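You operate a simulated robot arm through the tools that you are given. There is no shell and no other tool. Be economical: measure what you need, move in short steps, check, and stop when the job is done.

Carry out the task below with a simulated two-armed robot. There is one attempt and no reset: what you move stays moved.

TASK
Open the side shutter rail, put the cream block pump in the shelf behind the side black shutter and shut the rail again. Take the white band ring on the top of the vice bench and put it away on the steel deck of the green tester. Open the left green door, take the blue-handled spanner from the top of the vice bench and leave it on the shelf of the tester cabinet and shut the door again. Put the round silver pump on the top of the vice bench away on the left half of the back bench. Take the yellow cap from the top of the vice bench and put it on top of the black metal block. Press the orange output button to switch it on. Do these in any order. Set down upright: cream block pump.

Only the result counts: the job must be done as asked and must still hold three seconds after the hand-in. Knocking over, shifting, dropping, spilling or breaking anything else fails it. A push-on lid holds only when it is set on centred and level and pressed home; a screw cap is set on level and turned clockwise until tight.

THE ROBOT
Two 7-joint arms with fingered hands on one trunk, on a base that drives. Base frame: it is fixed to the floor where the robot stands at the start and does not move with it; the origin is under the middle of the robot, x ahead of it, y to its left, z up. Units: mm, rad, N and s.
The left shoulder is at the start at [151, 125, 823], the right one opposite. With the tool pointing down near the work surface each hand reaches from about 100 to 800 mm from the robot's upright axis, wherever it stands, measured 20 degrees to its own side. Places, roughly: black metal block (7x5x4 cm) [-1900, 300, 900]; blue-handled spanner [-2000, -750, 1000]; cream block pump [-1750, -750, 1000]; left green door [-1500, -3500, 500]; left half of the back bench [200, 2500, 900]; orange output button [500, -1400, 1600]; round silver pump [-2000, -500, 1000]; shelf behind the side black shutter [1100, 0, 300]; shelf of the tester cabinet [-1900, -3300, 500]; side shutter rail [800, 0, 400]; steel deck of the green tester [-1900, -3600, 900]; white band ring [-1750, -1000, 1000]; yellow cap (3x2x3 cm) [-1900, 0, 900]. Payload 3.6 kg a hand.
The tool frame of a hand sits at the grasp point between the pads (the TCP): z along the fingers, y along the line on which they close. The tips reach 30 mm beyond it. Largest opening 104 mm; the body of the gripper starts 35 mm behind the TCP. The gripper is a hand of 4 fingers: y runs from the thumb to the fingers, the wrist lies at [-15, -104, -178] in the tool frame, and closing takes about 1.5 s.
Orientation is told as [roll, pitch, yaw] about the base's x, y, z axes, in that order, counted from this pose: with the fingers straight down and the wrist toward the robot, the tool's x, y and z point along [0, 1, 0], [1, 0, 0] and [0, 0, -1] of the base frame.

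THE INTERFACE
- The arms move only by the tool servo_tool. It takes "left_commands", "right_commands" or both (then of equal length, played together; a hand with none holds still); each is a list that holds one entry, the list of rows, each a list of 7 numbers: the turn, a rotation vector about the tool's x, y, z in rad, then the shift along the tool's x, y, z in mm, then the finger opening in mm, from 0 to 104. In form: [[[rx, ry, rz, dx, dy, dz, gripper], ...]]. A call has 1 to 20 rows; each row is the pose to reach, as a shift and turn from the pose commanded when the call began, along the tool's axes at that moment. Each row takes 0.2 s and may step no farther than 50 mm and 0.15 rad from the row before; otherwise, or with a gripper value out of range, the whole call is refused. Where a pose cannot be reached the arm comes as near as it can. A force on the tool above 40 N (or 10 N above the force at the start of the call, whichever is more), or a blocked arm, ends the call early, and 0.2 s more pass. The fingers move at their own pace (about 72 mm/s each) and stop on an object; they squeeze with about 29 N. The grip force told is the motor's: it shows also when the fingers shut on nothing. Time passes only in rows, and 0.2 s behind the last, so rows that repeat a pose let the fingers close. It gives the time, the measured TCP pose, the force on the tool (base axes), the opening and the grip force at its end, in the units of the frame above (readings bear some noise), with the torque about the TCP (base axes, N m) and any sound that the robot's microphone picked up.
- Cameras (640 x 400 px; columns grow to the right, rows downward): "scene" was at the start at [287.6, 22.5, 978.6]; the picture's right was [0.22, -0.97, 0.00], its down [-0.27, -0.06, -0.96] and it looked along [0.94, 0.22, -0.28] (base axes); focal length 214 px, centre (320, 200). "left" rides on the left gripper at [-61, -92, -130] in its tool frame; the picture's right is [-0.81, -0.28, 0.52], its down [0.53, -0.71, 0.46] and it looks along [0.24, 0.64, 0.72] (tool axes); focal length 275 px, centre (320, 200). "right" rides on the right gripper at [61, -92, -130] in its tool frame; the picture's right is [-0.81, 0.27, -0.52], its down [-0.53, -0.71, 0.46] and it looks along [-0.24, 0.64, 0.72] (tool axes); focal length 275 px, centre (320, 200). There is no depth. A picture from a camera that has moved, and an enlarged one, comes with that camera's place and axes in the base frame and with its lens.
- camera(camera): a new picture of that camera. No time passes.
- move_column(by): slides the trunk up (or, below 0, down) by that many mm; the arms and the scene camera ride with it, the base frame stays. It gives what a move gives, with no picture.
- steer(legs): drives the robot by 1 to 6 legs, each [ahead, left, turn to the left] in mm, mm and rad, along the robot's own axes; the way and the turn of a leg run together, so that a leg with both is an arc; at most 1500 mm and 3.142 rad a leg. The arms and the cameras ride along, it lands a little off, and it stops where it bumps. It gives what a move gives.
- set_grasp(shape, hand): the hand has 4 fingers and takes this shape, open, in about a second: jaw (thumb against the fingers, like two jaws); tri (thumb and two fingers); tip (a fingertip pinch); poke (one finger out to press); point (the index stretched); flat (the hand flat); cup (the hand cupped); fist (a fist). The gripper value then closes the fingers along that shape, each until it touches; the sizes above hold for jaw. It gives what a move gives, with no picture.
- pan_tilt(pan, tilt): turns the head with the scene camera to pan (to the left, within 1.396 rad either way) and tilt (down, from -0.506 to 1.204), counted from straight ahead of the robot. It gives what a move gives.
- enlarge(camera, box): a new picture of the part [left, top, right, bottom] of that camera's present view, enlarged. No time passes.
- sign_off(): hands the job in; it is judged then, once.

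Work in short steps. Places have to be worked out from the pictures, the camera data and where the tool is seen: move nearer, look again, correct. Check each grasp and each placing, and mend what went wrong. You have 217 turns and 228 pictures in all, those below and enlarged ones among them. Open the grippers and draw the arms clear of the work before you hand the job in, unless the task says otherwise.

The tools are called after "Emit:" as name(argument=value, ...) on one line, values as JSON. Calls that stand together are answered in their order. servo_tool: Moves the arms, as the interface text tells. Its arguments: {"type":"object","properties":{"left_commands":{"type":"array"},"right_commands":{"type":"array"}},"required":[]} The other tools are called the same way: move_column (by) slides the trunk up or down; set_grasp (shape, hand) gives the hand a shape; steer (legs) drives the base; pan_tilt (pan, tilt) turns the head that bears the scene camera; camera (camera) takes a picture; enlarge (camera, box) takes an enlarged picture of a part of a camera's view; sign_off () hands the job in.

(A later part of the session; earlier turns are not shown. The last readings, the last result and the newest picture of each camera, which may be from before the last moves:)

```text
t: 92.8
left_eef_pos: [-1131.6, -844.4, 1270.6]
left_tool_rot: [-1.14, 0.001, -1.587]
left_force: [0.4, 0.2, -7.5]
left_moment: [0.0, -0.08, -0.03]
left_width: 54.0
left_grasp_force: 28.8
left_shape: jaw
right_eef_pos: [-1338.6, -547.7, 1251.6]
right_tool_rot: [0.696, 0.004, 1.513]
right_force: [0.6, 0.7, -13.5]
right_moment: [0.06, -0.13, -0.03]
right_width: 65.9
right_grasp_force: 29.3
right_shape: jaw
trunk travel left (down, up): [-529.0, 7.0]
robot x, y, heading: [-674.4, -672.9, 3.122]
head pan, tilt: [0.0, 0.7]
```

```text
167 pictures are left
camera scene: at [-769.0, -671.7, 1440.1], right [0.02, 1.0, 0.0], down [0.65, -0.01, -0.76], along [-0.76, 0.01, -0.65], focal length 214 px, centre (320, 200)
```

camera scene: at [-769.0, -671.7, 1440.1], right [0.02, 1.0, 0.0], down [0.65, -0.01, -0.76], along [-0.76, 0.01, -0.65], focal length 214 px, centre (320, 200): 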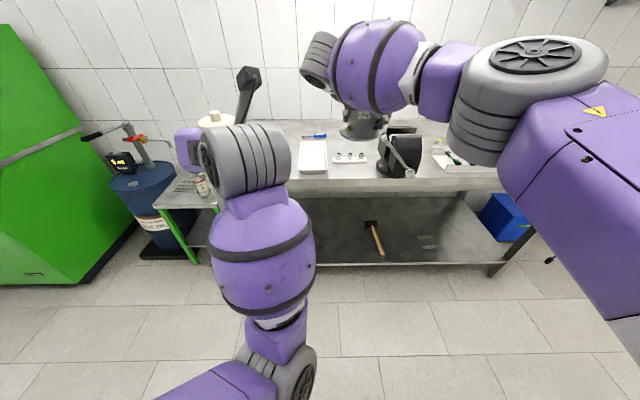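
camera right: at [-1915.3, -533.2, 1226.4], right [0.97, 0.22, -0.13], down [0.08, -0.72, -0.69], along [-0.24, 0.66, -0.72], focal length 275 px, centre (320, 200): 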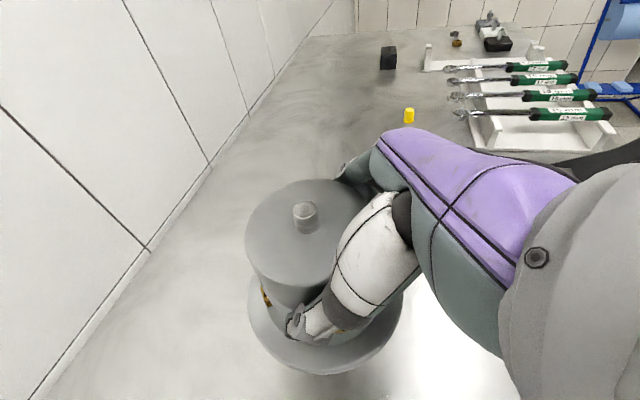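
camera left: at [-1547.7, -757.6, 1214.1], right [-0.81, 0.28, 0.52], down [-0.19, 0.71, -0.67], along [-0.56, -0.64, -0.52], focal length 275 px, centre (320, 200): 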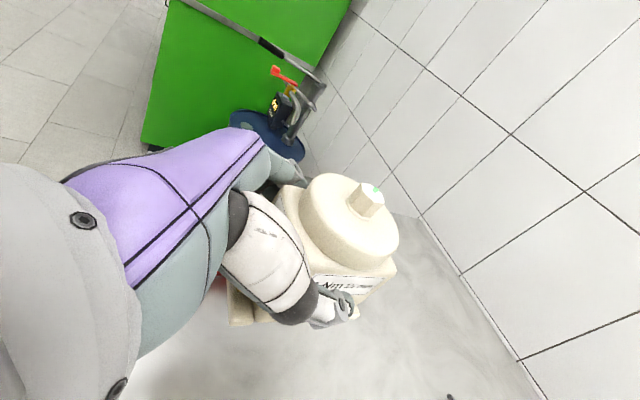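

Both pumps held. I take the silver pump first to the back bench: turn to face +y and drive up.

Emit:
steer(legs=[[0, 0, -1.551], [0, -650, 0], [1300, 0, 0], [500, 0, 0]])

Emit:
camera(camera="scene")

```text
t: 111.4
left_eef_pos: [-234.1, 1562.5, 1270.4]
left_tool_rot: [-1.139, 0.0, -3.107]
left_force: [-1.0, 0.1, -7.0]
left_moment: [-0.08, 0.0, 0.02]
left_width: 53.7
left_grasp_force: 28.9
left_shape: jaw
right_eef_pos: [51.4, 1784.8, 1252.8]
right_tool_rot: [0.699, 0.005, -0.008]
right_force: [-0.3, 0.2, -12.9]
right_moment: [-0.13, -0.04, 0.02]
right_width: 65.5
right_grasp_force: 29.5
right_shape: jaw
trunk travel left (down, up): [-529.0, 7.0]
robot x, y, heading: [-40.2, 1113.3, 1.6]
head pan, tilt: [0.0, 0.7]
```

```text
166 pictures are left
camera scene: at [-44.8, 1212.4, 1440.2], right [1.0, 0.03, 0.0], down [0.02, -0.64, -0.76], along [-0.02, 0.76, -0.64], focal length 214 px, centre (320, 200)
```

scene: 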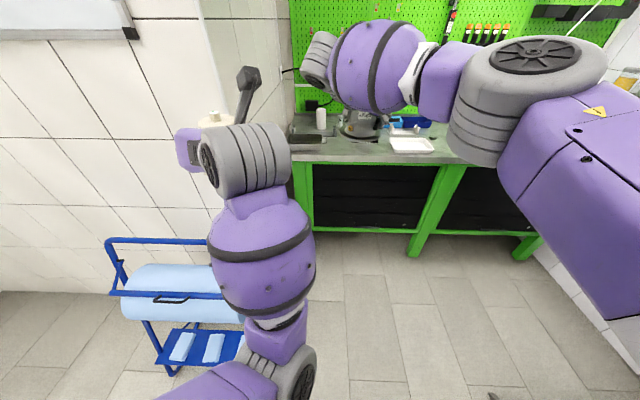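

The blue roll stand is close on the left; I shift right and approach the bench carefully.

Emit:
steer(legs=[[0, -150, -0.029], [280, 0, 0]])

Emit:
camera(camera="scene")

Emit:
camera(camera="left")

Emit:
camera(camera="right")

```text
t: 114.9
left_eef_pos: [-77.0, 1850.7, 1271.1]
left_tool_rot: [-1.141, 0.0, -3.131]
left_force: [0.2, 0.0, -7.0]
left_moment: [-0.11, -0.01, 0.01]
left_width: 53.9
left_grasp_force: 29.6
left_shape: jaw
right_eef_pos: [213.3, 2064.2, 1251.7]
right_tool_rot: [0.696, 0.006, -0.032]
right_force: [-0.4, 0.0, -12.9]
right_moment: [-0.09, -0.03, 0.0]
right_width: 65.6
right_grasp_force: 28.8
right_shape: jaw
trunk travel left (down, up): [-529.0, 7.0]
robot x, y, heading: [106.6, 1396.2, 1.577]
head pan, tilt: [0.0, 0.7]
```

```text
165 pictures are left
camera scene: at [103.9, 1494.8, 1440.3], right [1.0, 0.01, 0.0], down [0.0, -0.64, -0.76], along [-0.01, 0.76, -0.64], focal length 214 px, centre (320, 200)
```

scene: 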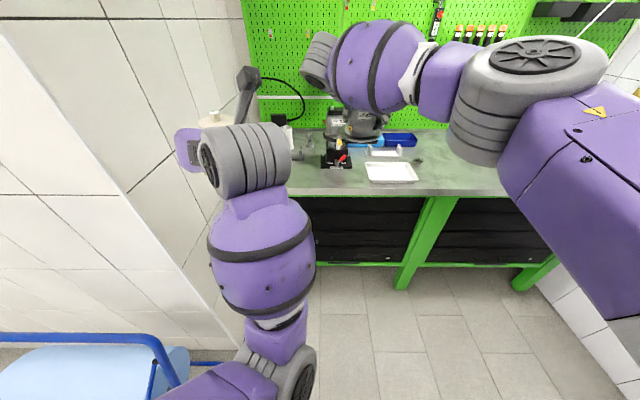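

```text
164 pictures are left
camera left: at [14.1, 1756.7, 1381.1], right [0.27, 0.81, 0.52], down [0.71, 0.2, -0.67], along [-0.65, 0.55, -0.52], focal length 275 px, centre (320, 200)
```

left: 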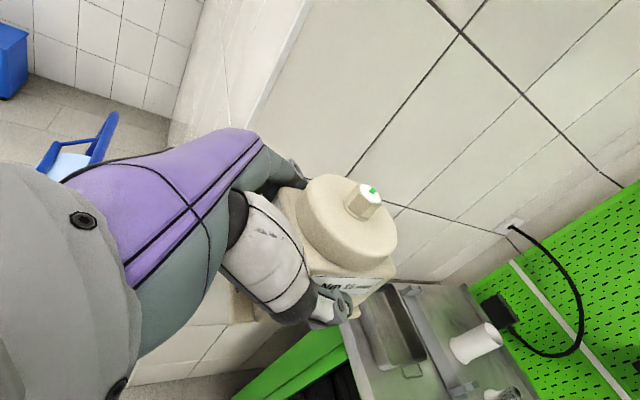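

```text
163 pictures are left
camera right: at [119.7, 2029.4, 1391.6], right [0.24, -0.96, -0.12], down [-0.72, -0.09, -0.69], along [0.65, 0.26, -0.72], focal length 275 px, centre (320, 200)
```

right: 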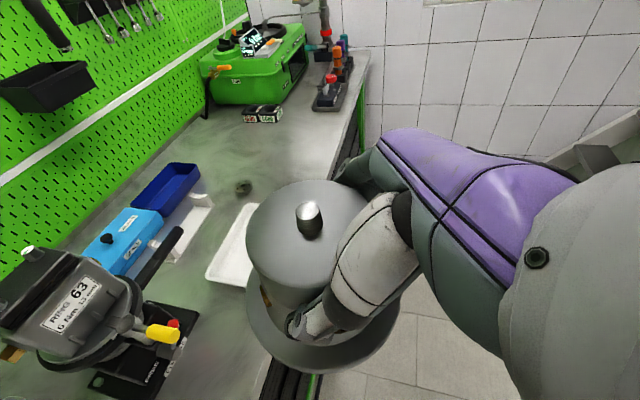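

Free zone seems around (215, 2315) between the black device and the white tray. I drive 250 mm nearer and look again.

Emit:
steer(legs=[[250, 0, 0]])

Emit:
camera(camera="scene")

Emit:
camera(camera="right")

```text
t: 116.7
left_eef_pos: [-81.1, 2099.5, 1271.3]
left_tool_rot: [-1.139, 0.001, -3.128]
left_force: [0.1, -0.2, -8.0]
left_moment: [-0.1, 0.0, 0.05]
left_width: 53.7
left_grasp_force: 28.9
left_shape: jaw
right_eef_pos: [208.0, 2315.1, 1252.1]
right_tool_rot: [0.696, 0.005, -0.026]
right_force: [0.8, 0.7, -12.7]
right_moment: [-0.13, -0.03, 0.01]
right_width: 65.7
right_grasp_force: 29.3
right_shape: jaw
trunk travel left (down, up): [-529.0, 7.0]
robot x, y, heading: [100.5, 1647.3, 1.584]
head pan, tilt: [0.0, 0.7]
```

```text
162 pictures are left
camera scene: at [101.4, 1744.0, 1440.3], right [1.0, 0.01, 0.0], down [0.01, -0.64, -0.76], along [-0.01, 0.76, -0.64], focal length 214 px, centre (320, 200)
```

scene: 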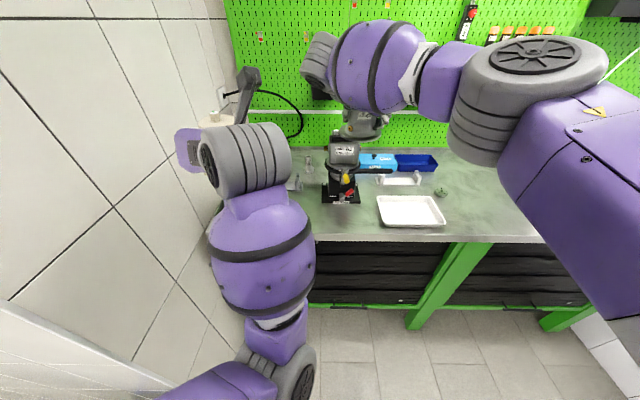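

```text
161 pictures are left
camera right: at [115.1, 2278.6, 1391.5], right [0.25, -0.96, -0.12], down [-0.72, -0.1, -0.69], along [0.65, 0.26, -0.72], focal length 275 px, centre (320, 200)
```

right: 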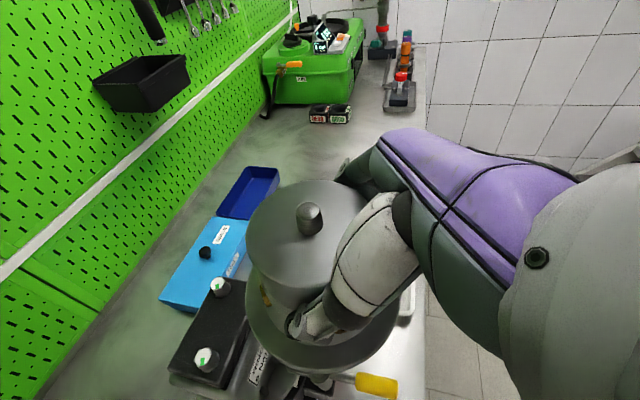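

Bench top computes to z≈860; spot: pump centre (205, 2308). I lower the pump to 25 mm above the bench.

Emit:
servo_tool(right_commands=[[[0, 0, 0, -26, 0, 27, 40], [0, 0, 0, -52, 0, 55, 40], [0, 0, 0, -78, -1, 82, 40], [0, 0, 0, -104, -1, 110, 40], [0, 0, 0, -131, -2, 137, 40], [0, 0, 0, -157, -2, 164, 40], [0, 0, 0, -183, -3, 192, 40], [0, 0, 0, -209, -3, 219, 40]]])

Emit:
camera(camera="scene")

Emit:
camera(camera="right")

```text
t: 117.8
left_eef_pos: [-79.4, 2094.6, 1272.1]
left_tool_rot: [-1.139, 0.002, -3.13]
left_force: [-0.3, 0.8, -7.6]
left_moment: [-0.14, 0.01, 0.01]
left_width: 53.4
left_grasp_force: 28.9
left_shape: jaw
right_eef_pos: [216.5, 2306.3, 1106.2]
right_tool_rot: [0.738, -0.002, -0.055]
right_force: [10.1, -9.8, 27.0]
right_moment: [0.6, 0.86, 0.02]
right_width: 61.8
right_grasp_force: 29.0
right_shape: jaw
trunk travel left (down, up): [-529.0, 7.0]
robot x, y, heading: [100.5, 1643.8, 1.581]
head pan, tilt: [0.0, 0.7]
stopped in row 5 (right hand): the force on the tool passed its limit at 49 N (the readings are from after the stop); the commanded pose is now the measured one
```

```text
160 pictures are left
camera scene: at [102.7, 1739.3, 1441.0], right [1.0, 0.01, 0.0], down [0.01, -0.64, -0.77], along [-0.01, 0.77, -0.64], focal length 214 px, centre (320, 200)
```

scene: 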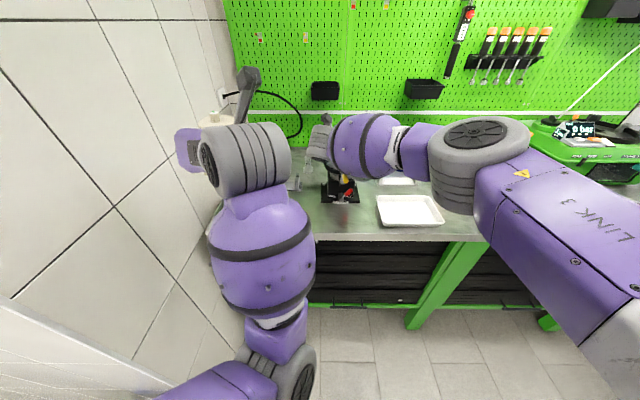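

```text
159 pictures are left
camera right: at [122.0, 2268.6, 1244.1], right [0.22, -0.96, -0.16], down [-0.72, -0.05, -0.7], along [0.66, 0.27, -0.7], focal length 275 px, centre (320, 200)
```

right: 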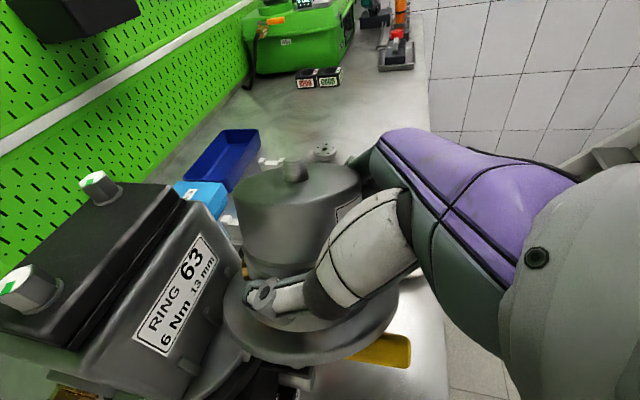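

The flange touched the black device's lever. I raise straight back up and look.

Emit:
servo_tool(right_commands=[[[0, 0, 0, 19, 0, -23, 40], [0, 0, 0, 42, 0, -49, 40], [0, 0, 0, 64, 0, -76, 40], [0, 0, 0, 84, 0, -100, 40]]])

Emit:
camera(camera="right")

Emit:
enlarge(camera="scene", box=[280, 120, 480, 250])

```text
t: 118.8
left_eef_pos: [-81.8, 2098.1, 1271.8]
left_tool_rot: [-1.139, 0.002, -3.127]
left_force: [-0.2, 0.6, -7.3]
left_moment: [-0.1, -0.03, 0.0]
left_width: 53.6
left_grasp_force: 29.5
left_shape: jaw
right_eef_pos: [210.8, 2304.6, 1226.8]
right_tool_rot: [0.717, 0.0, -0.044]
right_force: [-0.7, -0.6, -13.8]
right_moment: [-0.17, -0.01, -0.01]
right_width: 66.5
right_grasp_force: 29.1
right_shape: jaw
trunk travel left (down, up): [-529.0, 7.0]
robot x, y, heading: [98.8, 1644.0, 1.579]
head pan, tilt: [0.0, 0.7]
```

```text
158 pictures are left
camera right: at [115.7, 2267.8, 1364.9], right [0.23, -0.96, -0.14], down [-0.72, -0.07, -0.69], along [0.66, 0.26, -0.71], focal length 275 px, centre (320, 200)
```

right: 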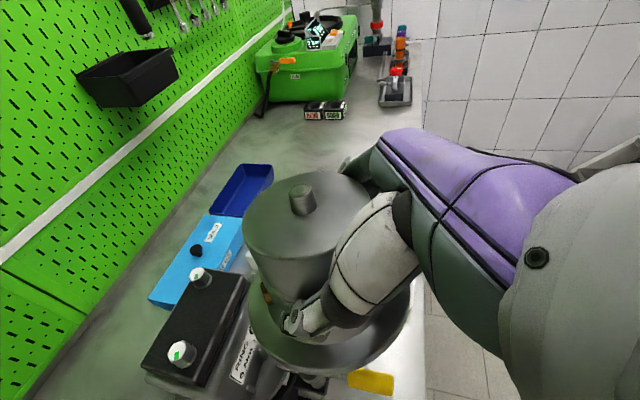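

```text
3.08 times, centred on (380, 185) of scene
camera zoom: at [101.3, 1743.9, 1440.2], right [1.0, 0.01, 0.0], down [0.01, -0.64, -0.76], along [-0.01, 0.76, -0.64], focal length 660 px, centre (135, 246)
```

zoom: 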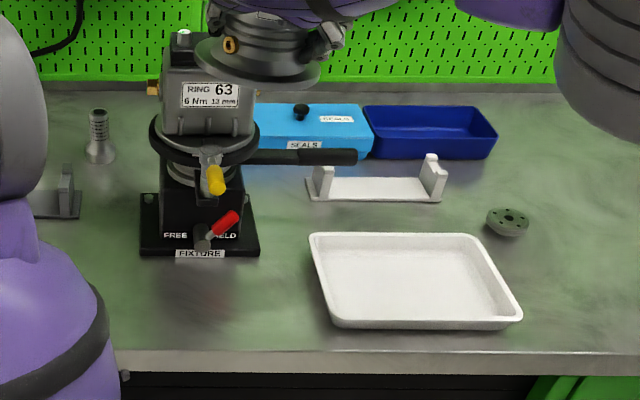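

I learn the fixture has a lever tip at ≈(178,2274,1070), so I'll place the pump left of it at ≈(60,2310). Turning the base left by 0.22 rad swings both hands there together.

Emit:
steer(legs=[[0, 0, 0.22]])

Emit:
camera(camera="scene")

Emit:
camera(camera="right")

Emit:
camera(camera="left")

```text
t: 120.0
left_eef_pos: [-175.1, 2049.0, 1270.8]
left_tool_rot: [-1.14, 0.001, -2.911]
left_force: [0.3, 0.4, -8.6]
left_moment: [-0.11, -0.06, 0.01]
left_width: 53.7
left_grasp_force: 28.8
left_shape: jaw
right_eef_pos: [64.7, 2313.5, 1226.7]
right_tool_rot: [0.72, 0.0, 0.175]
right_force: [0.6, -0.5, -12.4]
right_moment: [-0.12, -0.06, 0.0]
right_width: 66.5
right_grasp_force: 29.6
right_shape: jaw
trunk travel left (down, up): [-529.0, 7.0]
robot x, y, heading: [98.5, 1645.9, 1.798]
head pan, tilt: [0.0, 0.7]
```

```text
156 pictures are left
camera scene: at [80.8, 1741.8, 1440.2], right [0.97, 0.23, 0.0], down [0.15, -0.63, -0.76], along [-0.17, 0.74, -0.65], focal length 214 px, centre (320, 200)
```

scene: 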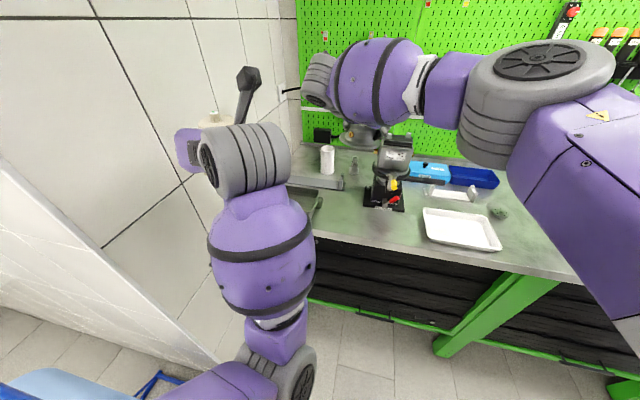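

```text
155 pictures are left
camera right: at [-19.5, 2257.1, 1364.7], right [0.44, -0.89, -0.14], down [-0.68, -0.22, -0.69], along [0.58, 0.4, -0.71], focal length 275 px, centre (320, 200)
```

right: 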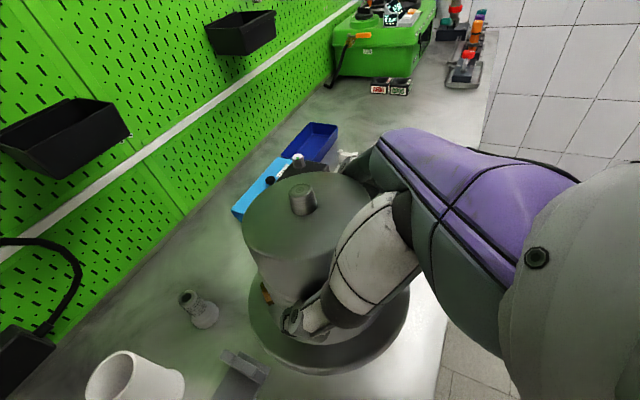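

```text
154 pictures are left
camera left: at [-65.3, 1977.9, 1380.8], right [0.08, 0.85, 0.52], down [0.65, 0.35, -0.67], along [-0.76, 0.39, -0.53], focal length 275 px, centre (320, 200)
```

left: 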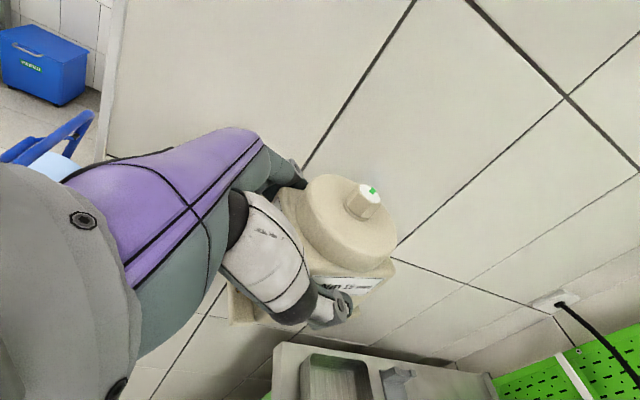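

The spot at (64, 2325) is free all round. I lower to about 25 mm above the bench.

Emit:
servo_tool(right_commands=[[[0, 0, 0, -23, 0, 26, 40], [0, 0, 0, -46, 0, 52, 40], [0, 0, 0, -68, 0, 78, 40], [0, 0, 0, -91, 0, 104, 40], [0, 0, 0, -114, 0, 130, 40], [0, 0, 0, -137, 0, 156, 40], [0, 0, 0, -160, 0, 182, 40], [0, 0, 0, -182, 0, 208, 40]]])

Emit:
camera(camera="right")

Emit:
camera(camera="scene")

```text
t: 121.8
left_eef_pos: [-176.7, 2045.5, 1274.2]
left_tool_rot: [-1.145, 0.003, -2.909]
left_force: [0.1, -0.1, -6.9]
left_moment: [-0.08, -0.02, -0.03]
left_width: 53.5
left_grasp_force: 28.8
left_shape: jaw
right_eef_pos: [65.2, 2311.9, 958.7]
right_tool_rot: [0.734, -0.004, 0.178]
right_force: [-4.8, 1.4, 12.2]
right_moment: [0.39, -0.66, 0.07]
right_width: 65.4
right_grasp_force: 28.5
right_shape: jaw
right hand out of reach, approached as far as the arm can: row 8
trunk travel left (down, up): [-529.0, 7.0]
robot x, y, heading: [101.1, 1646.6, 1.805]
head pan, tilt: [0.0, 0.7]
```

```text
153 pictures are left
camera right: at [-20.1, 2253.6, 1096.1], right [0.44, -0.88, -0.16], down [-0.68, -0.21, -0.7], along [0.58, 0.41, -0.7], focal length 275 px, centre (320, 200)
```

right: 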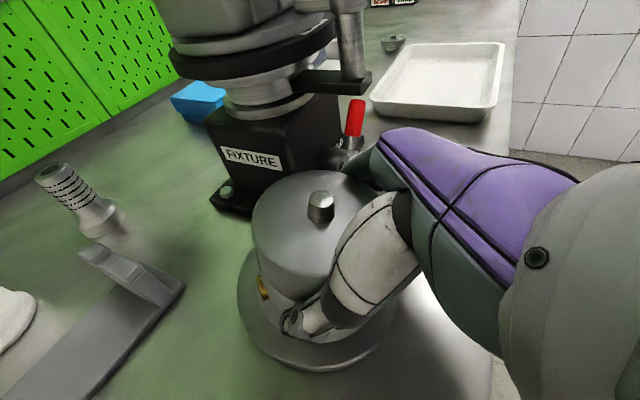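

```text
152 pictures are left
camera scene: at [79.9, 1737.4, 1441.1], right [0.97, 0.23, 0.0], down [0.15, -0.63, -0.77], along [-0.17, 0.75, -0.64], focal length 214 px, centre (320, 200)
```

scene: 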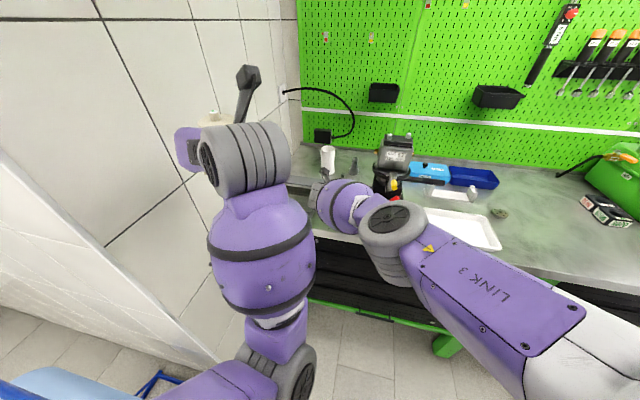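

The upward force change of ~25 N at TCP z 959 says the pump stands on the bench (top ≈892 as with the vice bench). I open the fingers and check.

Emit:
servo_tool(right_commands=[[[0, 0, 0, 0, 0, 0, 75], [0, 0, 0, 0, 0, 0, 85], [0, 0, 0, 0, 0, 0, 95], [0, 0, 0, 0, 0, 0, 104], [0, 0, 0, 0, 0, 0, 104]]])

Emit:
camera(camera="right")

```text
t: 123.0
left_eef_pos: [-175.2, 2047.0, 1269.9]
left_tool_rot: [-1.138, 0.001, -2.911]
left_force: [-0.5, 0.1, -7.1]
left_moment: [-0.1, -0.02, 0.03]
left_width: 53.6
left_grasp_force: 29.3
left_shape: jaw
right_eef_pos: [67.3, 2310.3, 950.2]
right_tool_rot: [0.718, 0.001, 0.174]
right_force: [-1.3, 0.2, -1.5]
right_moment: [0.05, -0.1, 0.0]
right_width: 103.8
right_grasp_force: 0.0
right_shape: jaw
trunk travel left (down, up): [-529.0, 7.0]
robot x, y, heading: [102.0, 1645.0, 1.798]
head pan, tilt: [0.0, 0.7]
```

```text
151 pictures are left
camera right: at [-18.0, 2254.3, 1088.4], right [0.44, -0.89, -0.14], down [-0.68, -0.22, -0.69], along [0.58, 0.4, -0.71], focal length 275 px, centre (320, 200)
```

right: 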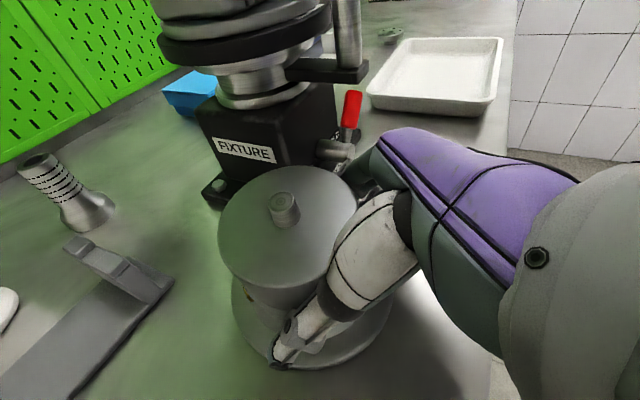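

The pump stands upright. I retract along the tool axis.

Emit:
servo_tool(right_commands=[[[0, 0, 0, 0, 0, -25, 104], [0, 0, 0, 0, 0, -60, 104], [0, 0, 0, 0, 0, -100, 104], [0, 0, 0, 0, 0, -145, 104], [0, 0, 0, 20, 0, -190, 104]]])

Emit:
camera(camera="right")

Emit:
camera(camera="scene")

```text
t: 124.2
left_eef_pos: [-175.5, 2047.1, 1272.0]
left_tool_rot: [-1.141, 0.001, -2.909]
left_force: [0.6, -0.4, -7.5]
left_moment: [-0.08, -0.04, -0.02]
left_width: 53.7
left_grasp_force: 28.9
left_shape: jaw
right_eef_pos: [85.3, 2199.9, 1108.3]
right_tool_rot: [0.722, -0.001, 0.171]
right_force: [0.3, -0.8, 0.4]
right_moment: [0.01, -0.01, 0.02]
right_width: 103.8
right_grasp_force: 0.0
right_shape: jaw
trunk travel left (down, up): [-529.0, 7.0]
robot x, y, heading: [102.2, 1646.5, 1.797]
head pan, tilt: [0.0, 0.7]
```

```text
150 pictures are left
camera right: at [0.4, 2142.9, 1246.7], right [0.43, -0.89, -0.15], down [-0.68, -0.22, -0.69], along [0.58, 0.4, -0.7], focal length 275 px, centre (320, 200)
```

right: 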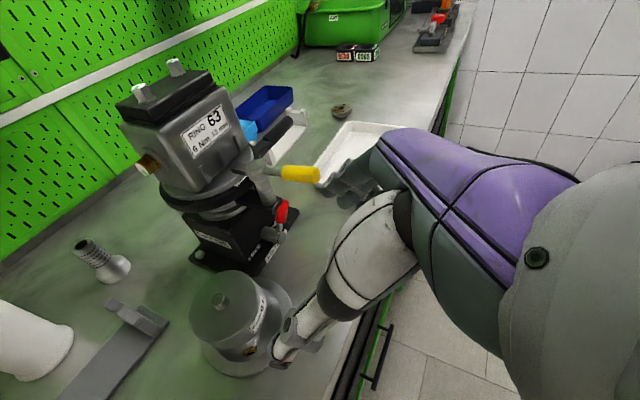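

```text
149 pictures are left
camera scene: at [80.9, 1739.7, 1440.4], right [0.97, 0.23, 0.0], down [0.15, -0.63, -0.77], along [-0.17, 0.75, -0.64], focal length 214 px, centre (320, 200)
```

scene: 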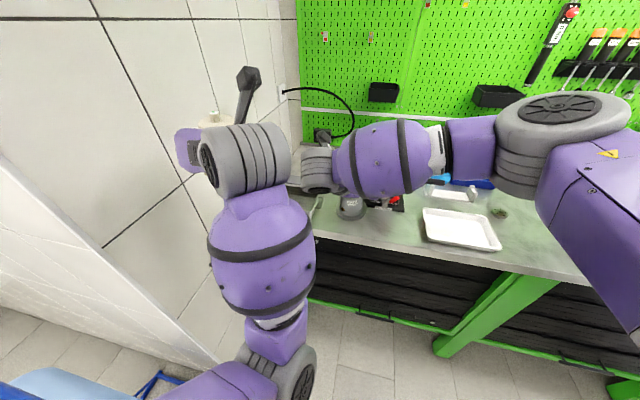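

The silver pump is placed. I back away on a clear path, returning the right arm to its compact rest pose.

Emit:
steer(legs=[[-900, 0, 0], [0, 700, 0], [-600, 0, 0]])

Emit:
servo_tool(right_commands=[[[0, 0, 0, 20, 25, -50, 60], [0, 0, 0, 40, 50, -90, 60], [0.056, -0.056, -0.125, 50, 62, -115, 60], [0.113, -0.113, -0.25, 56, 75, -138, 60], [0.169, -0.169, -0.374, 62, 85, -155, 60], [0.226, -0.226, -0.5, 68, 95, -170, 60], [0.282, -0.282, -0.623, 74, 105, -190, 60], [0.338, -0.338, -0.748, 80, 115, -205, 60], [0.395, -0.395, -0.873, 86, 125, -220, 60], [0.451, -0.451, -0.997, 92, 135, -235, 60], [0.508, -0.508, -1.122, 98, 145, -250, 60], [0.54, -0.54, -1.247, 105, 149, -265, 60], [0.555, -0.555, -1.37, 111, 149, -275, 60], [0.564, -0.564, -1.496, 111, 149, -275, 60]]])

Emit:
steer(legs=[[0, 0, -1.797]])

Emit:
camera(camera="scene")

```text
t: 138.2
left_eef_pos: [-528.6, 427.9, 1271.9]
left_tool_rot: [-1.14, 0.001, -2.931]
left_force: [-0.1, 0.3, -6.9]
left_moment: [-0.12, -0.04, 0.01]
left_width: 53.8
left_grasp_force: 29.0
left_shape: jaw
right_eef_pos: [-264.8, 576.4, 1106.0]
right_tool_rot: [0.722, -0.001, 0.154]
right_force: [0.0, -0.3, -0.1]
right_moment: [-0.02, 0.01, 0.0]
right_width: 104.1
right_grasp_force: 0.0
right_shape: jaw
trunk travel left (down, up): [-529.0, 7.0]
robot x, y, heading: [-260.2, 23.3, 1.782]
head pan, tilt: [0.0, 0.7]
```

```text
refused: row 1 steps farther than a row can; nothing moved
```

```text
t: 142.9
left_eef_pos: [192.7, 195.7, 1270.4]
left_tool_rot: [-1.139, 0.002, 1.563]
left_force: [0.0, 0.0, -7.7]
left_moment: [0.02, 0.11, -0.01]
left_width: 53.6
left_grasp_force: 28.6
left_shape: jaw
right_eef_pos: [281.8, -92.9, 1108.4]
right_tool_rot: [0.72, 0.0, -1.635]
right_force: [0.5, -0.3, 0.3]
right_moment: [-0.02, 0.01, -0.01]
right_width: 104.0
right_grasp_force: 0.1
right_shape: jaw
trunk travel left (down, up): [-529.0, 7.0]
robot x, y, heading: [-264.9, 21.2, -0.01]
head pan, tilt: [0.0, 0.7]
```

```text
148 pictures are left
camera scene: at [-164.1, 22.7, 1440.3], right [-0.01, -1.0, 0.0], down [-0.64, 0.01, -0.76], along [0.76, -0.01, -0.64], focal length 214 px, centre (320, 200)
```

scene: 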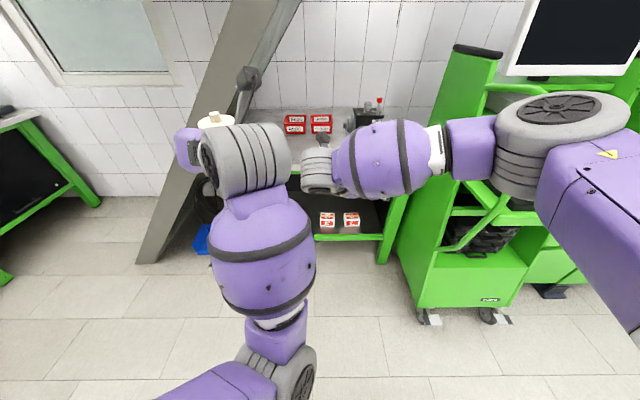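

Facing the shutter now. I bring the right arm to its compact pose with finer rows.

Emit:
servo_tool(right_commands=[[[0, 0, 0, 13, 17, -33, 60], [0, 0, 0, 26, 34, -66, 60], [0.056, -0.056, -0.125, 38, 50, -95, 60], [0.113, -0.113, -0.25, 46, 62, -120, 60], [0.169, -0.169, -0.374, 54, 75, -142, 60], [0.226, -0.226, -0.5, 62, 87, -162, 60], [0.282, -0.282, -0.623, 70, 99, -182, 60], [0.338, -0.338, -0.748, 78, 111, -202, 60], [0.395, -0.395, -0.873, 86, 123, -220, 60], [0.451, -0.451, -0.997, 92, 135, -237, 60], [0.508, -0.508, -1.122, 98, 145, -252, 60], [0.54, -0.54, -1.247, 105, 149, -265, 60], [0.555, -0.555, -1.37, 111, 149, -275, 60], [0.564, -0.564, -1.496, 111, 149, -275, 60]]])

Emit:
camera(camera="scene")

Emit:
camera(camera="right")

```text
t: 145.9
left_eef_pos: [194.4, 194.6, 1272.3]
left_tool_rot: [-1.139, 0.001, 1.564]
left_force: [-0.3, 0.1, -8.1]
left_moment: [0.0, 0.1, 0.04]
left_width: 53.6
left_grasp_force: 28.8
left_shape: jaw
right_eef_pos: [172.4, -236.1, 1388.1]
right_tool_rot: [0.0, -0.001, -0.064]
right_force: [0.1, -0.1, 0.2]
right_moment: [-0.01, 0.02, -0.01]
right_width: 60.3
right_grasp_force: 0.0
right_shape: jaw
trunk travel left (down, up): [-529.0, 7.0]
robot x, y, heading: [-260.2, 24.1, -0.012]
head pan, tilt: [0.0, 0.7]
```

```text
147 pictures are left
camera scene: at [-164.0, 22.6, 1440.3], right [-0.01, -1.0, 0.0], down [-0.64, 0.01, -0.76], along [0.76, -0.01, -0.64], focal length 214 px, centre (320, 200)
```

scene: 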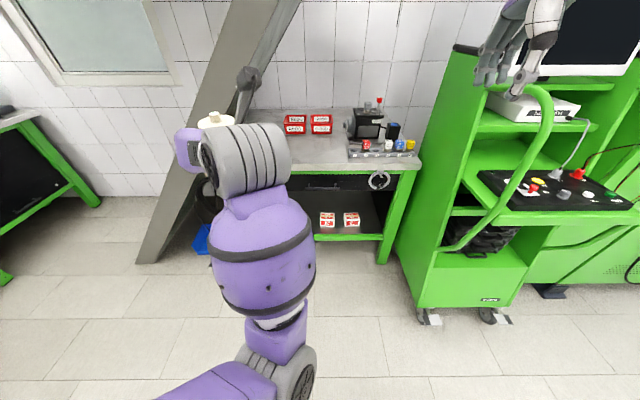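

```text
146 pictures are left
camera right: at [84.2, -170.1, 1517.6], right [0.22, -0.83, 0.52], down [-0.75, -0.49, -0.45], along [0.63, -0.28, -0.72], focal length 275 px, centre (320, 200)
```

right: 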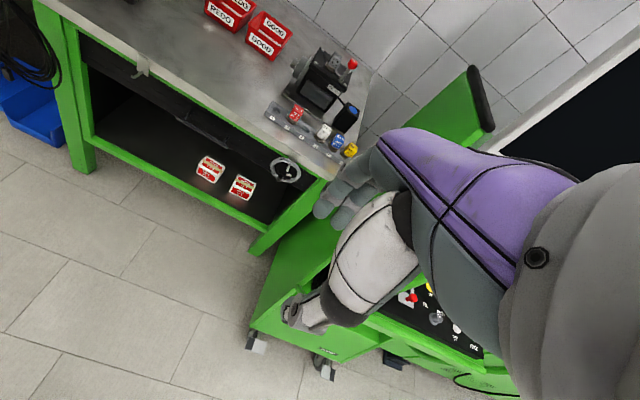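

Shelf floor ≈z 332, boxes at y≈-40 and -195; I will place the pump at ≈(890,125). I lower the trunk and extend the left arm low, at a distance from the bench.

Emit:
move_column(by=-525)

Emit:
servo_tool(left_commands=[[[0, 0, 0, 17, -7, 38, 20], [0, 0, 0, 33, -14, 77, 20], [0, 0, 0, 50, -21, 115, 20], [0, 0, 0, 67, -28, 154, 20], [0, 0, 0, 83, -35, 192, 20], [0, 0, 0, 100, -42, 231, 20], [0, 0, 0, 117, -49, 269, 20], [0, 0, 0, 133, -56, 308, 20], [0, 0, 0, 150, -63, 346, 20], [0, 0, 0, 167, -70, 385, 20], [0, 0, 0, 167, -70, 385, 20]]])

Emit:
camera(camera="scene")

Emit:
camera(camera="left")

```text
refused: -525 is not a number from -400 to 400
```

```text
t: 148.3
left_eef_pos: [428.4, 136.6, 980.5]
left_tool_rot: [-1.139, 0.002, 1.563]
left_force: [0.2, -0.6, -8.0]
left_moment: [-0.02, 0.14, -0.02]
left_width: 53.6
left_grasp_force: 29.1
left_shape: jaw
left hand out of reach, approached as far as the arm can: row 9, 10, 11
right_eef_pos: [173.1, -236.6, 1387.3]
right_tool_rot: [-0.001, 0.0, -0.066]
right_force: [-0.4, 0.1, 0.6]
right_moment: [0.0, -0.02, -0.02]
right_width: 60.5
right_grasp_force: 0.0
right_shape: jaw
trunk travel left (down, up): [-529.0, 7.0]
robot x, y, heading: [-260.7, 25.0, -0.012]
head pan, tilt: [0.0, 0.7]
```

```text
145 pictures are left
camera scene: at [-163.5, 22.7, 1440.3], right [-0.01, -1.0, 0.0], down [-0.64, 0.01, -0.76], along [0.76, -0.01, -0.64], focal length 214 px, centre (320, 200)
```

scene: 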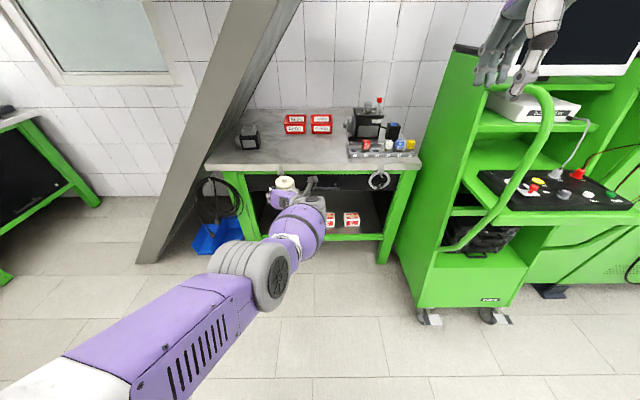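

```text
144 pictures are left
camera left: at [334.7, 45.1, 1090.3], right [0.81, -0.28, 0.52], down [0.19, -0.72, -0.67], along [0.56, 0.64, -0.53], focal length 275 px, centre (320, 200)
```

left: 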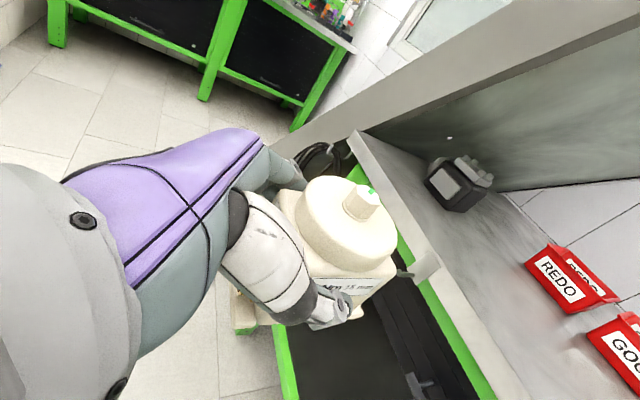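

The trunk call was too large; I lower in two steps. The hand will be at z≈455, then I pull it in slightly.

Emit:
move_column(by=-400)

Emit:
move_column(by=-126)

Emit:
servo_tool(left_commands=[[[0, 0, 0, 5, 0, -30, 20], [0, 0, 0, 10, 0, -60, 20], [0, 0, 0, 15, 0, -80, 20]]])

Emit:
camera(camera="scene")

Emit:
camera(camera="left")

```text
t: 152.2
left_eef_pos: [430.1, 135.3, 578.8]
left_tool_rot: [-1.139, 0.0, 1.563]
left_force: [0.1, -0.2, -7.8]
left_moment: [0.0, 0.12, -0.03]
left_width: 53.3
left_grasp_force: 29.2
left_shape: jaw
right_eef_pos: [172.6, -236.7, 988.4]
right_tool_rot: [-0.001, 0.0, -0.066]
right_force: [0.3, -0.1, -0.3]
right_moment: [0.03, 0.03, -0.03]
right_width: 60.4
right_grasp_force: 0.0
right_shape: jaw
trunk travel left (down, up): [-129.0, 407.0]
robot x, y, heading: [-260.0, 20.2, -0.01]
head pan, tilt: [0.0, 0.7]
```

```text
t: 153.7
left_eef_pos: [433.1, 134.5, 458.4]
left_tool_rot: [-1.149, 0.002, 1.563]
left_force: [-0.4, -0.4, -7.1]
left_moment: [-0.02, 0.13, -0.02]
left_width: 53.3
left_grasp_force: 28.5
left_shape: jaw
right_eef_pos: [173.9, -236.6, 860.6]
right_tool_rot: [-0.001, 0.0, -0.067]
right_force: [-0.7, 0.3, 0.2]
right_moment: [0.03, 0.01, -0.03]
right_width: 60.8
right_grasp_force: 0.1
right_shape: jaw
trunk travel left (down, up): [-3.0, 533.0]
robot x, y, heading: [-260.6, 23.7, -0.012]
head pan, tilt: [0.0, 0.7]
```

```text
t: 154.4
left_eef_pos: [425.5, 131.3, 557.0]
left_tool_rot: [-1.315, -0.006, 1.553]
left_force: [0.8, 0.1, -8.5]
left_moment: [-0.02, 0.14, -0.02]
left_width: 53.3
left_grasp_force: 28.7
left_shape: jaw
right_eef_pos: [173.9, -236.7, 860.3]
right_tool_rot: [-0.001, -0.002, -0.066]
right_force: [0.0, -0.6, -1.0]
right_moment: [0.0, 0.04, -0.01]
right_width: 60.4
right_grasp_force: 0.0
right_shape: jaw
trunk travel left (down, up): [-3.0, 533.0]
robot x, y, heading: [-263.5, 23.0, -0.011]
head pan, tilt: [0.0, 0.7]
stopped in row 3 (left hand): the arm was blocked; the commanded pose is now the measured one
```

```text
143 pictures are left
camera scene: at [33.8, 20.4, 891.1], right [-0.01, -1.0, 0.0], down [-0.65, 0.01, -0.76], along [0.76, -0.01, -0.65], focal length 214 px, centre (320, 200)
```

scene: 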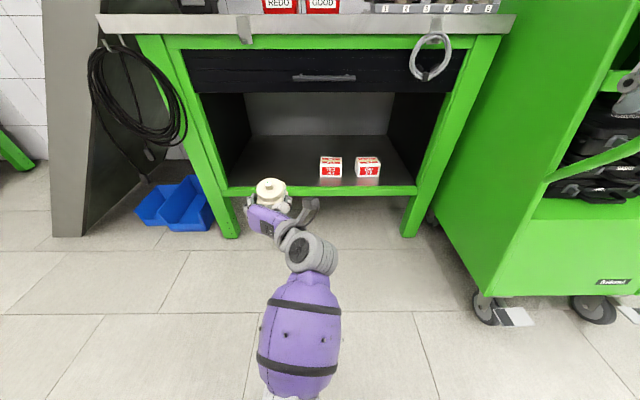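

```text
142 pictures are left
camera left: at [312.0, 39.8, 648.5], right [0.7, -0.29, 0.65], down [0.29, -0.71, -0.64], along [0.65, 0.64, -0.42], focal length 275 px, centre (320, 200)
```

left: 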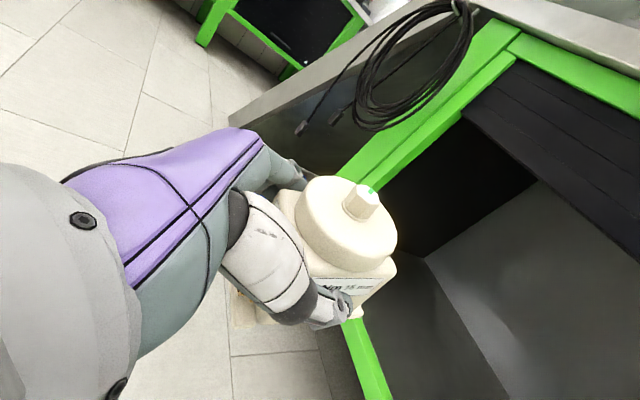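

The arm was blocked when pulling in, tilting the hand by 10°. I restore the tilt and lower to about z 430.

Emit:
servo_tool(left_commands=[[[0, 0.043, 0, 34, 0, 0, 20], [0, 0.087, 0, 68, 0, 0, 20], [0, 0.13, 0, 102, 0, 0, 20], [0, 0.173, 0, 130, 0, 0, 20], [0, 0.173, 0, 130, 0, 0, 20]]])

Emit:
camera(camera="scene")

```text
t: 155.3
left_eef_pos: [435.9, 130.2, 515.2]
left_tool_rot: [-1.296, -0.001, 1.553]
left_force: [-0.4, -0.2, -8.1]
left_moment: [-0.01, 0.1, 0.04]
left_width: 53.4
left_grasp_force: 28.9
left_shape: jaw
right_eef_pos: [173.5, -236.5, 861.1]
right_tool_rot: [-0.001, 0.001, -0.066]
right_force: [-0.4, -0.2, 0.6]
right_moment: [-0.02, 0.0, -0.02]
right_width: 60.3
right_grasp_force: 0.1
right_shape: jaw
trunk travel left (down, up): [-3.0, 533.0]
robot x, y, heading: [-262.6, 20.1, -0.011]
head pan, tilt: [0.0, 0.7]
stopped in row 4 (left hand): the arm was blocked; the commanded pose is now the measured one
```

```text
141 pictures are left
camera scene: at [33.3, 20.5, 892.2], right [-0.01, -1.0, 0.0], down [-0.64, 0.01, -0.76], along [0.76, -0.01, -0.64], focal length 214 px, centre (320, 200)
```

scene: 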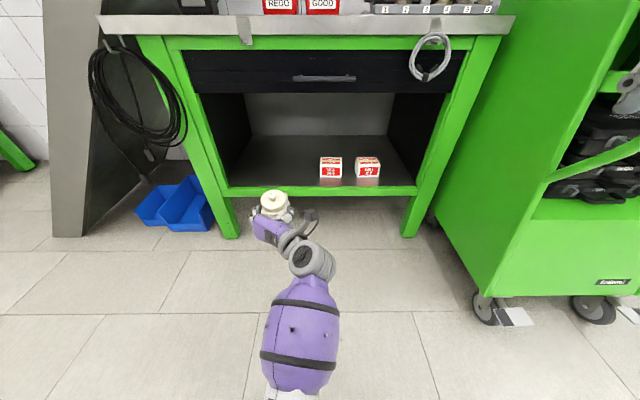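

The elbow seems to jam near the body. I raise the trunk a bit, and move the hand outward to the left while lowering and restoring the tilt.

Emit:
move_column(by=70)

Emit:
servo_tool(left_commands=[[[0, 0.02, 0, 0, 33, 0, 20], [0, 0.04, 0, 5, 66, 0, 20], [0, 0.06, 0, 10, 100, 0, 20], [0, 0.09, 0, 40, 100, 0, 20], [0, 0.12, 0, 75, 100, -5, 20], [0, 0.154, 0, 110, 100, -10, 20], [0, 0.154, 0, 139, 100, -13, 20]]])

Emit:
camera(camera="scene")

```text
t: 156.4
left_eef_pos: [435.2, 131.9, 584.2]
left_tool_rot: [-1.297, -0.001, 1.552]
left_force: [-0.8, 0.8, -7.0]
left_moment: [-0.03, 0.12, 0.04]
left_width: 53.5
left_grasp_force: 28.8
left_shape: jaw
right_eef_pos: [174.4, -236.2, 932.1]
right_tool_rot: [0.001, 0.001, -0.067]
right_force: [0.0, -0.2, -0.2]
right_moment: [0.01, 0.02, -0.01]
right_width: 60.6
right_grasp_force: 0.0
right_shape: jaw
trunk travel left (down, up): [-73.0, 463.0]
robot x, y, heading: [-263.8, 24.0, -0.012]
head pan, tilt: [0.0, 0.7]
```

```text
t: 158.0
left_eef_pos: [386.3, 233.6, 457.1]
left_tool_rot: [-1.145, -0.002, 1.552]
left_force: [0.8, -0.2, -7.8]
left_moment: [0.0, 0.11, 0.03]
left_width: 53.3
left_grasp_force: 28.6
left_shape: jaw
right_eef_pos: [173.1, -236.5, 931.6]
right_tool_rot: [0.0, -0.001, -0.066]
right_force: [0.0, -1.2, -0.2]
right_moment: [-0.02, -0.01, 0.01]
right_width: 60.5
right_grasp_force: 0.0
right_shape: jaw
trunk travel left (down, up): [-73.0, 463.0]
robot x, y, heading: [-264.6, 23.4, -0.009]
head pan, tilt: [0.0, 0.7]
```

```text
140 pictures are left
camera scene: at [18.2, 20.8, 949.8], right [-0.01, -1.0, 0.0], down [-0.64, 0.01, -0.76], along [0.76, -0.01, -0.64], focal length 214 px, centre (320, 200)
```

scene: 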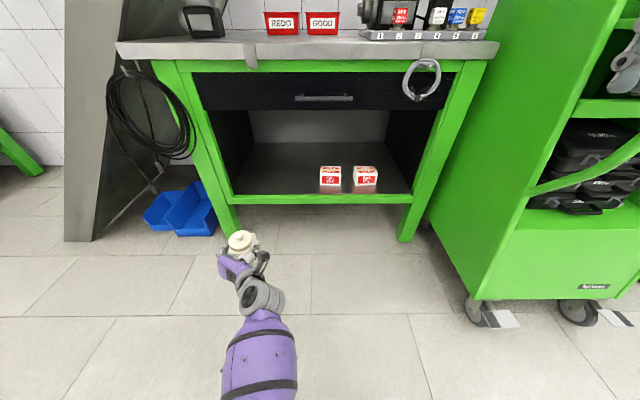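

Now upright at z 457. I lower 45 mm more to the insertion height.

Emit:
servo_tool(left_commands=[[[0, 0, 0, 14, 0, 6, 20], [0, 0, 0, 28, 0, 13, 20], [0, 0, 0, 41, 0, 19, 20], [0, 0, 0, 41, 0, 19, 20]]])

Emit:
camera(camera="left")

```text
t: 159.0
left_eef_pos: [387.4, 232.9, 411.2]
left_tool_rot: [-1.145, -0.003, 1.555]
left_force: [1.0, -0.8, -7.5]
left_moment: [0.02, 0.08, 0.0]
left_width: 53.3
left_grasp_force: 29.4
left_shape: jaw
right_eef_pos: [173.4, -236.9, 930.4]
right_tool_rot: [0.001, 0.0, -0.065]
right_force: [1.0, 0.2, 0.2]
right_moment: [0.0, 0.02, 0.02]
right_width: 60.3
right_grasp_force: 0.1
right_shape: jaw
trunk travel left (down, up): [-73.0, 463.0]
robot x, y, heading: [-261.5, 20.3, -0.012]
head pan, tilt: [0.0, 0.7]
```

```text
139 pictures are left
camera left: at [291.4, 141.3, 520.5], right [0.8, -0.29, 0.52], down [0.18, -0.72, -0.67], along [0.57, 0.64, -0.52], focal length 275 px, centre (320, 200)
```

left: 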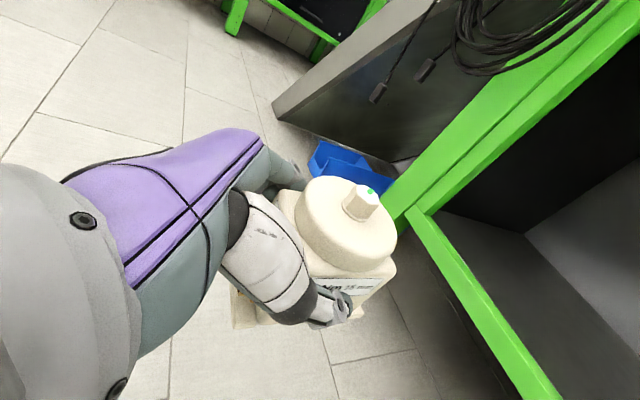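

Bottom of the pump at z≈358 clears the lip. I shift right and drive ahead in two steps.

Emit:
steer(legs=[[0, -105, 0.012], [330, 0, 0]])

Emit:
camera(camera="scene")

Emit:
camera(camera="left")

```text
t: 162.0
left_eef_pos: [637.8, 132.9, 409.2]
left_tool_rot: [-1.138, 0.001, 1.559]
left_force: [0.2, -0.3, -7.6]
left_moment: [0.0, 0.14, -0.02]
left_width: 53.6
left_grasp_force: 29.0
left_shape: jaw
right_eef_pos: [424.9, -342.0, 934.1]
right_tool_rot: [0.008, -0.01, -0.079]
right_force: [0.1, 0.9, -0.6]
right_moment: [0.05, 0.02, -0.01]
right_width: 60.2
right_grasp_force: 0.0
right_shape: jaw
trunk travel left (down, up): [-73.0, 463.0]
robot x, y, heading: [-6.1, -80.7, -0.006]
head pan, tilt: [0.0, 0.7]
stopped in leg 2: the robot was blocked; the commanded pose is now the measured one
```

```text
138 pictures are left
camera scene: at [269.5, -80.7, 950.6], right [-0.01, -1.0, 0.0], down [-0.64, 0.0, -0.77], along [0.77, -0.01, -0.64], focal length 214 px, centre (320, 200)
```

scene: 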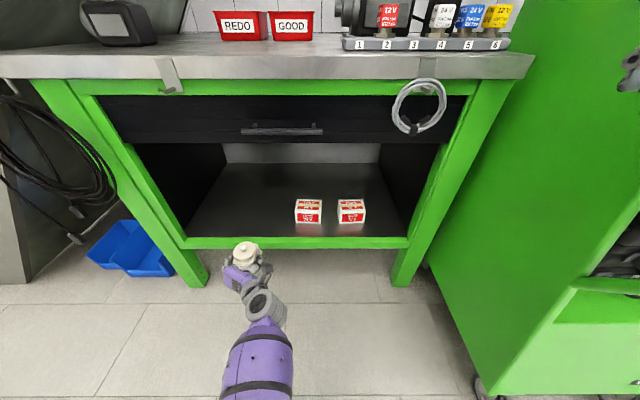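

```text
137 pictures are left
camera left: at [542.7, 40.7, 519.6], right [0.81, -0.28, 0.52], down [0.18, -0.72, -0.67], along [0.56, 0.64, -0.53], focal length 275 px, centre (320, 200)
```

left: 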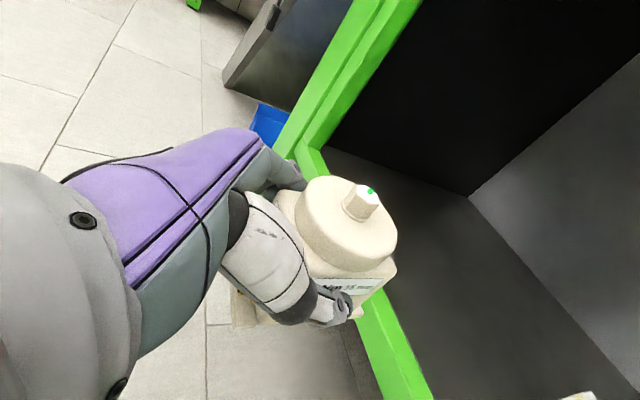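

Something on the right (the right elbow against the green cart) blocked. I back off, shift left and go on with the pump aimed at y≈205.

Emit:
steer(legs=[[-60, 0, 0], [0, 85, 0], [290, 0, 0]])

Emit:
camera(camera="scene")

Emit:
camera(camera="left")

```text
t: 165.6
left_eef_pos: [874.0, 211.7, 409.4]
left_tool_rot: [-1.141, 0.0, 1.555]
left_force: [-0.2, 0.6, -8.5]
left_moment: [-0.01, 0.1, 0.0]
left_width: 53.5
left_grasp_force: 28.8
left_shape: jaw
right_eef_pos: [660.1, -261.4, 930.9]
right_tool_rot: [0.008, -0.001, -0.081]
right_force: [0.5, -0.7, -0.2]
right_moment: [0.01, 0.01, 0.04]
right_width: 59.9
right_grasp_force: 0.1
right_shape: jaw
trunk travel left (down, up): [-73.0, 463.0]
robot x, y, heading: [225.7, 2.0, -0.011]
head pan, tilt: [0.0, 0.7]
```

```text
136 pictures are left
camera scene: at [506.4, 0.6, 949.7], right [-0.01, -1.0, 0.0], down [-0.64, 0.01, -0.76], along [0.76, -0.01, -0.64], focal length 214 px, centre (320, 200)
```

scene: 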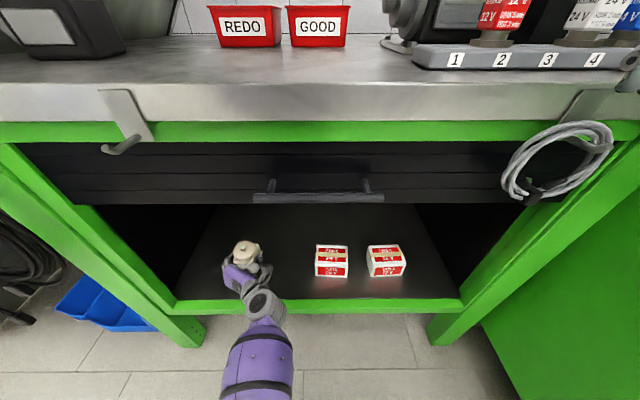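

```text
135 pictures are left
camera left: at [779.1, 121.6, 519.3], right [0.8, -0.29, 0.52], down [0.18, -0.72, -0.67], along [0.57, 0.64, -0.52], focal length 275 px, centre (320, 200)
```

left: 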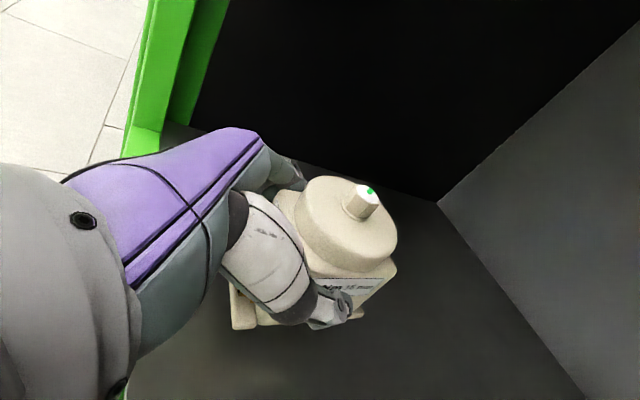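

The pump is inside the shelf. I lower in small rows to contact.

Emit:
servo_tool(left_commands=[[[0, 0, 0, 5, 0, 2, 20], [0, 0, 0, 10, 0, 4, 20], [0, 0, 0, 14, 0, 6, 20], [0, 0, 0, 17, 0, 8, 20], [0, 0, 0, 20, 0, 9, 20]]])

```text
t: 166.8
left_eef_pos: [873.0, 212.1, 386.3]
left_tool_rot: [-1.14, -0.002, 1.554]
left_force: [0.7, 0.3, -7.6]
left_moment: [0.0, 0.13, 0.0]
left_width: 53.3
left_grasp_force: 29.1
left_shape: jaw
right_eef_pos: [659.4, -261.7, 930.9]
right_tool_rot: [0.009, -0.003, -0.08]
right_force: [0.0, -0.1, -0.1]
right_moment: [-0.02, 0.0, 0.0]
right_width: 60.3
right_grasp_force: 0.1
right_shape: jaw
trunk travel left (down, up): [-73.0, 463.0]
robot x, y, heading: [225.2, 0.8, -0.009]
head pan, tilt: [0.0, 0.7]
```

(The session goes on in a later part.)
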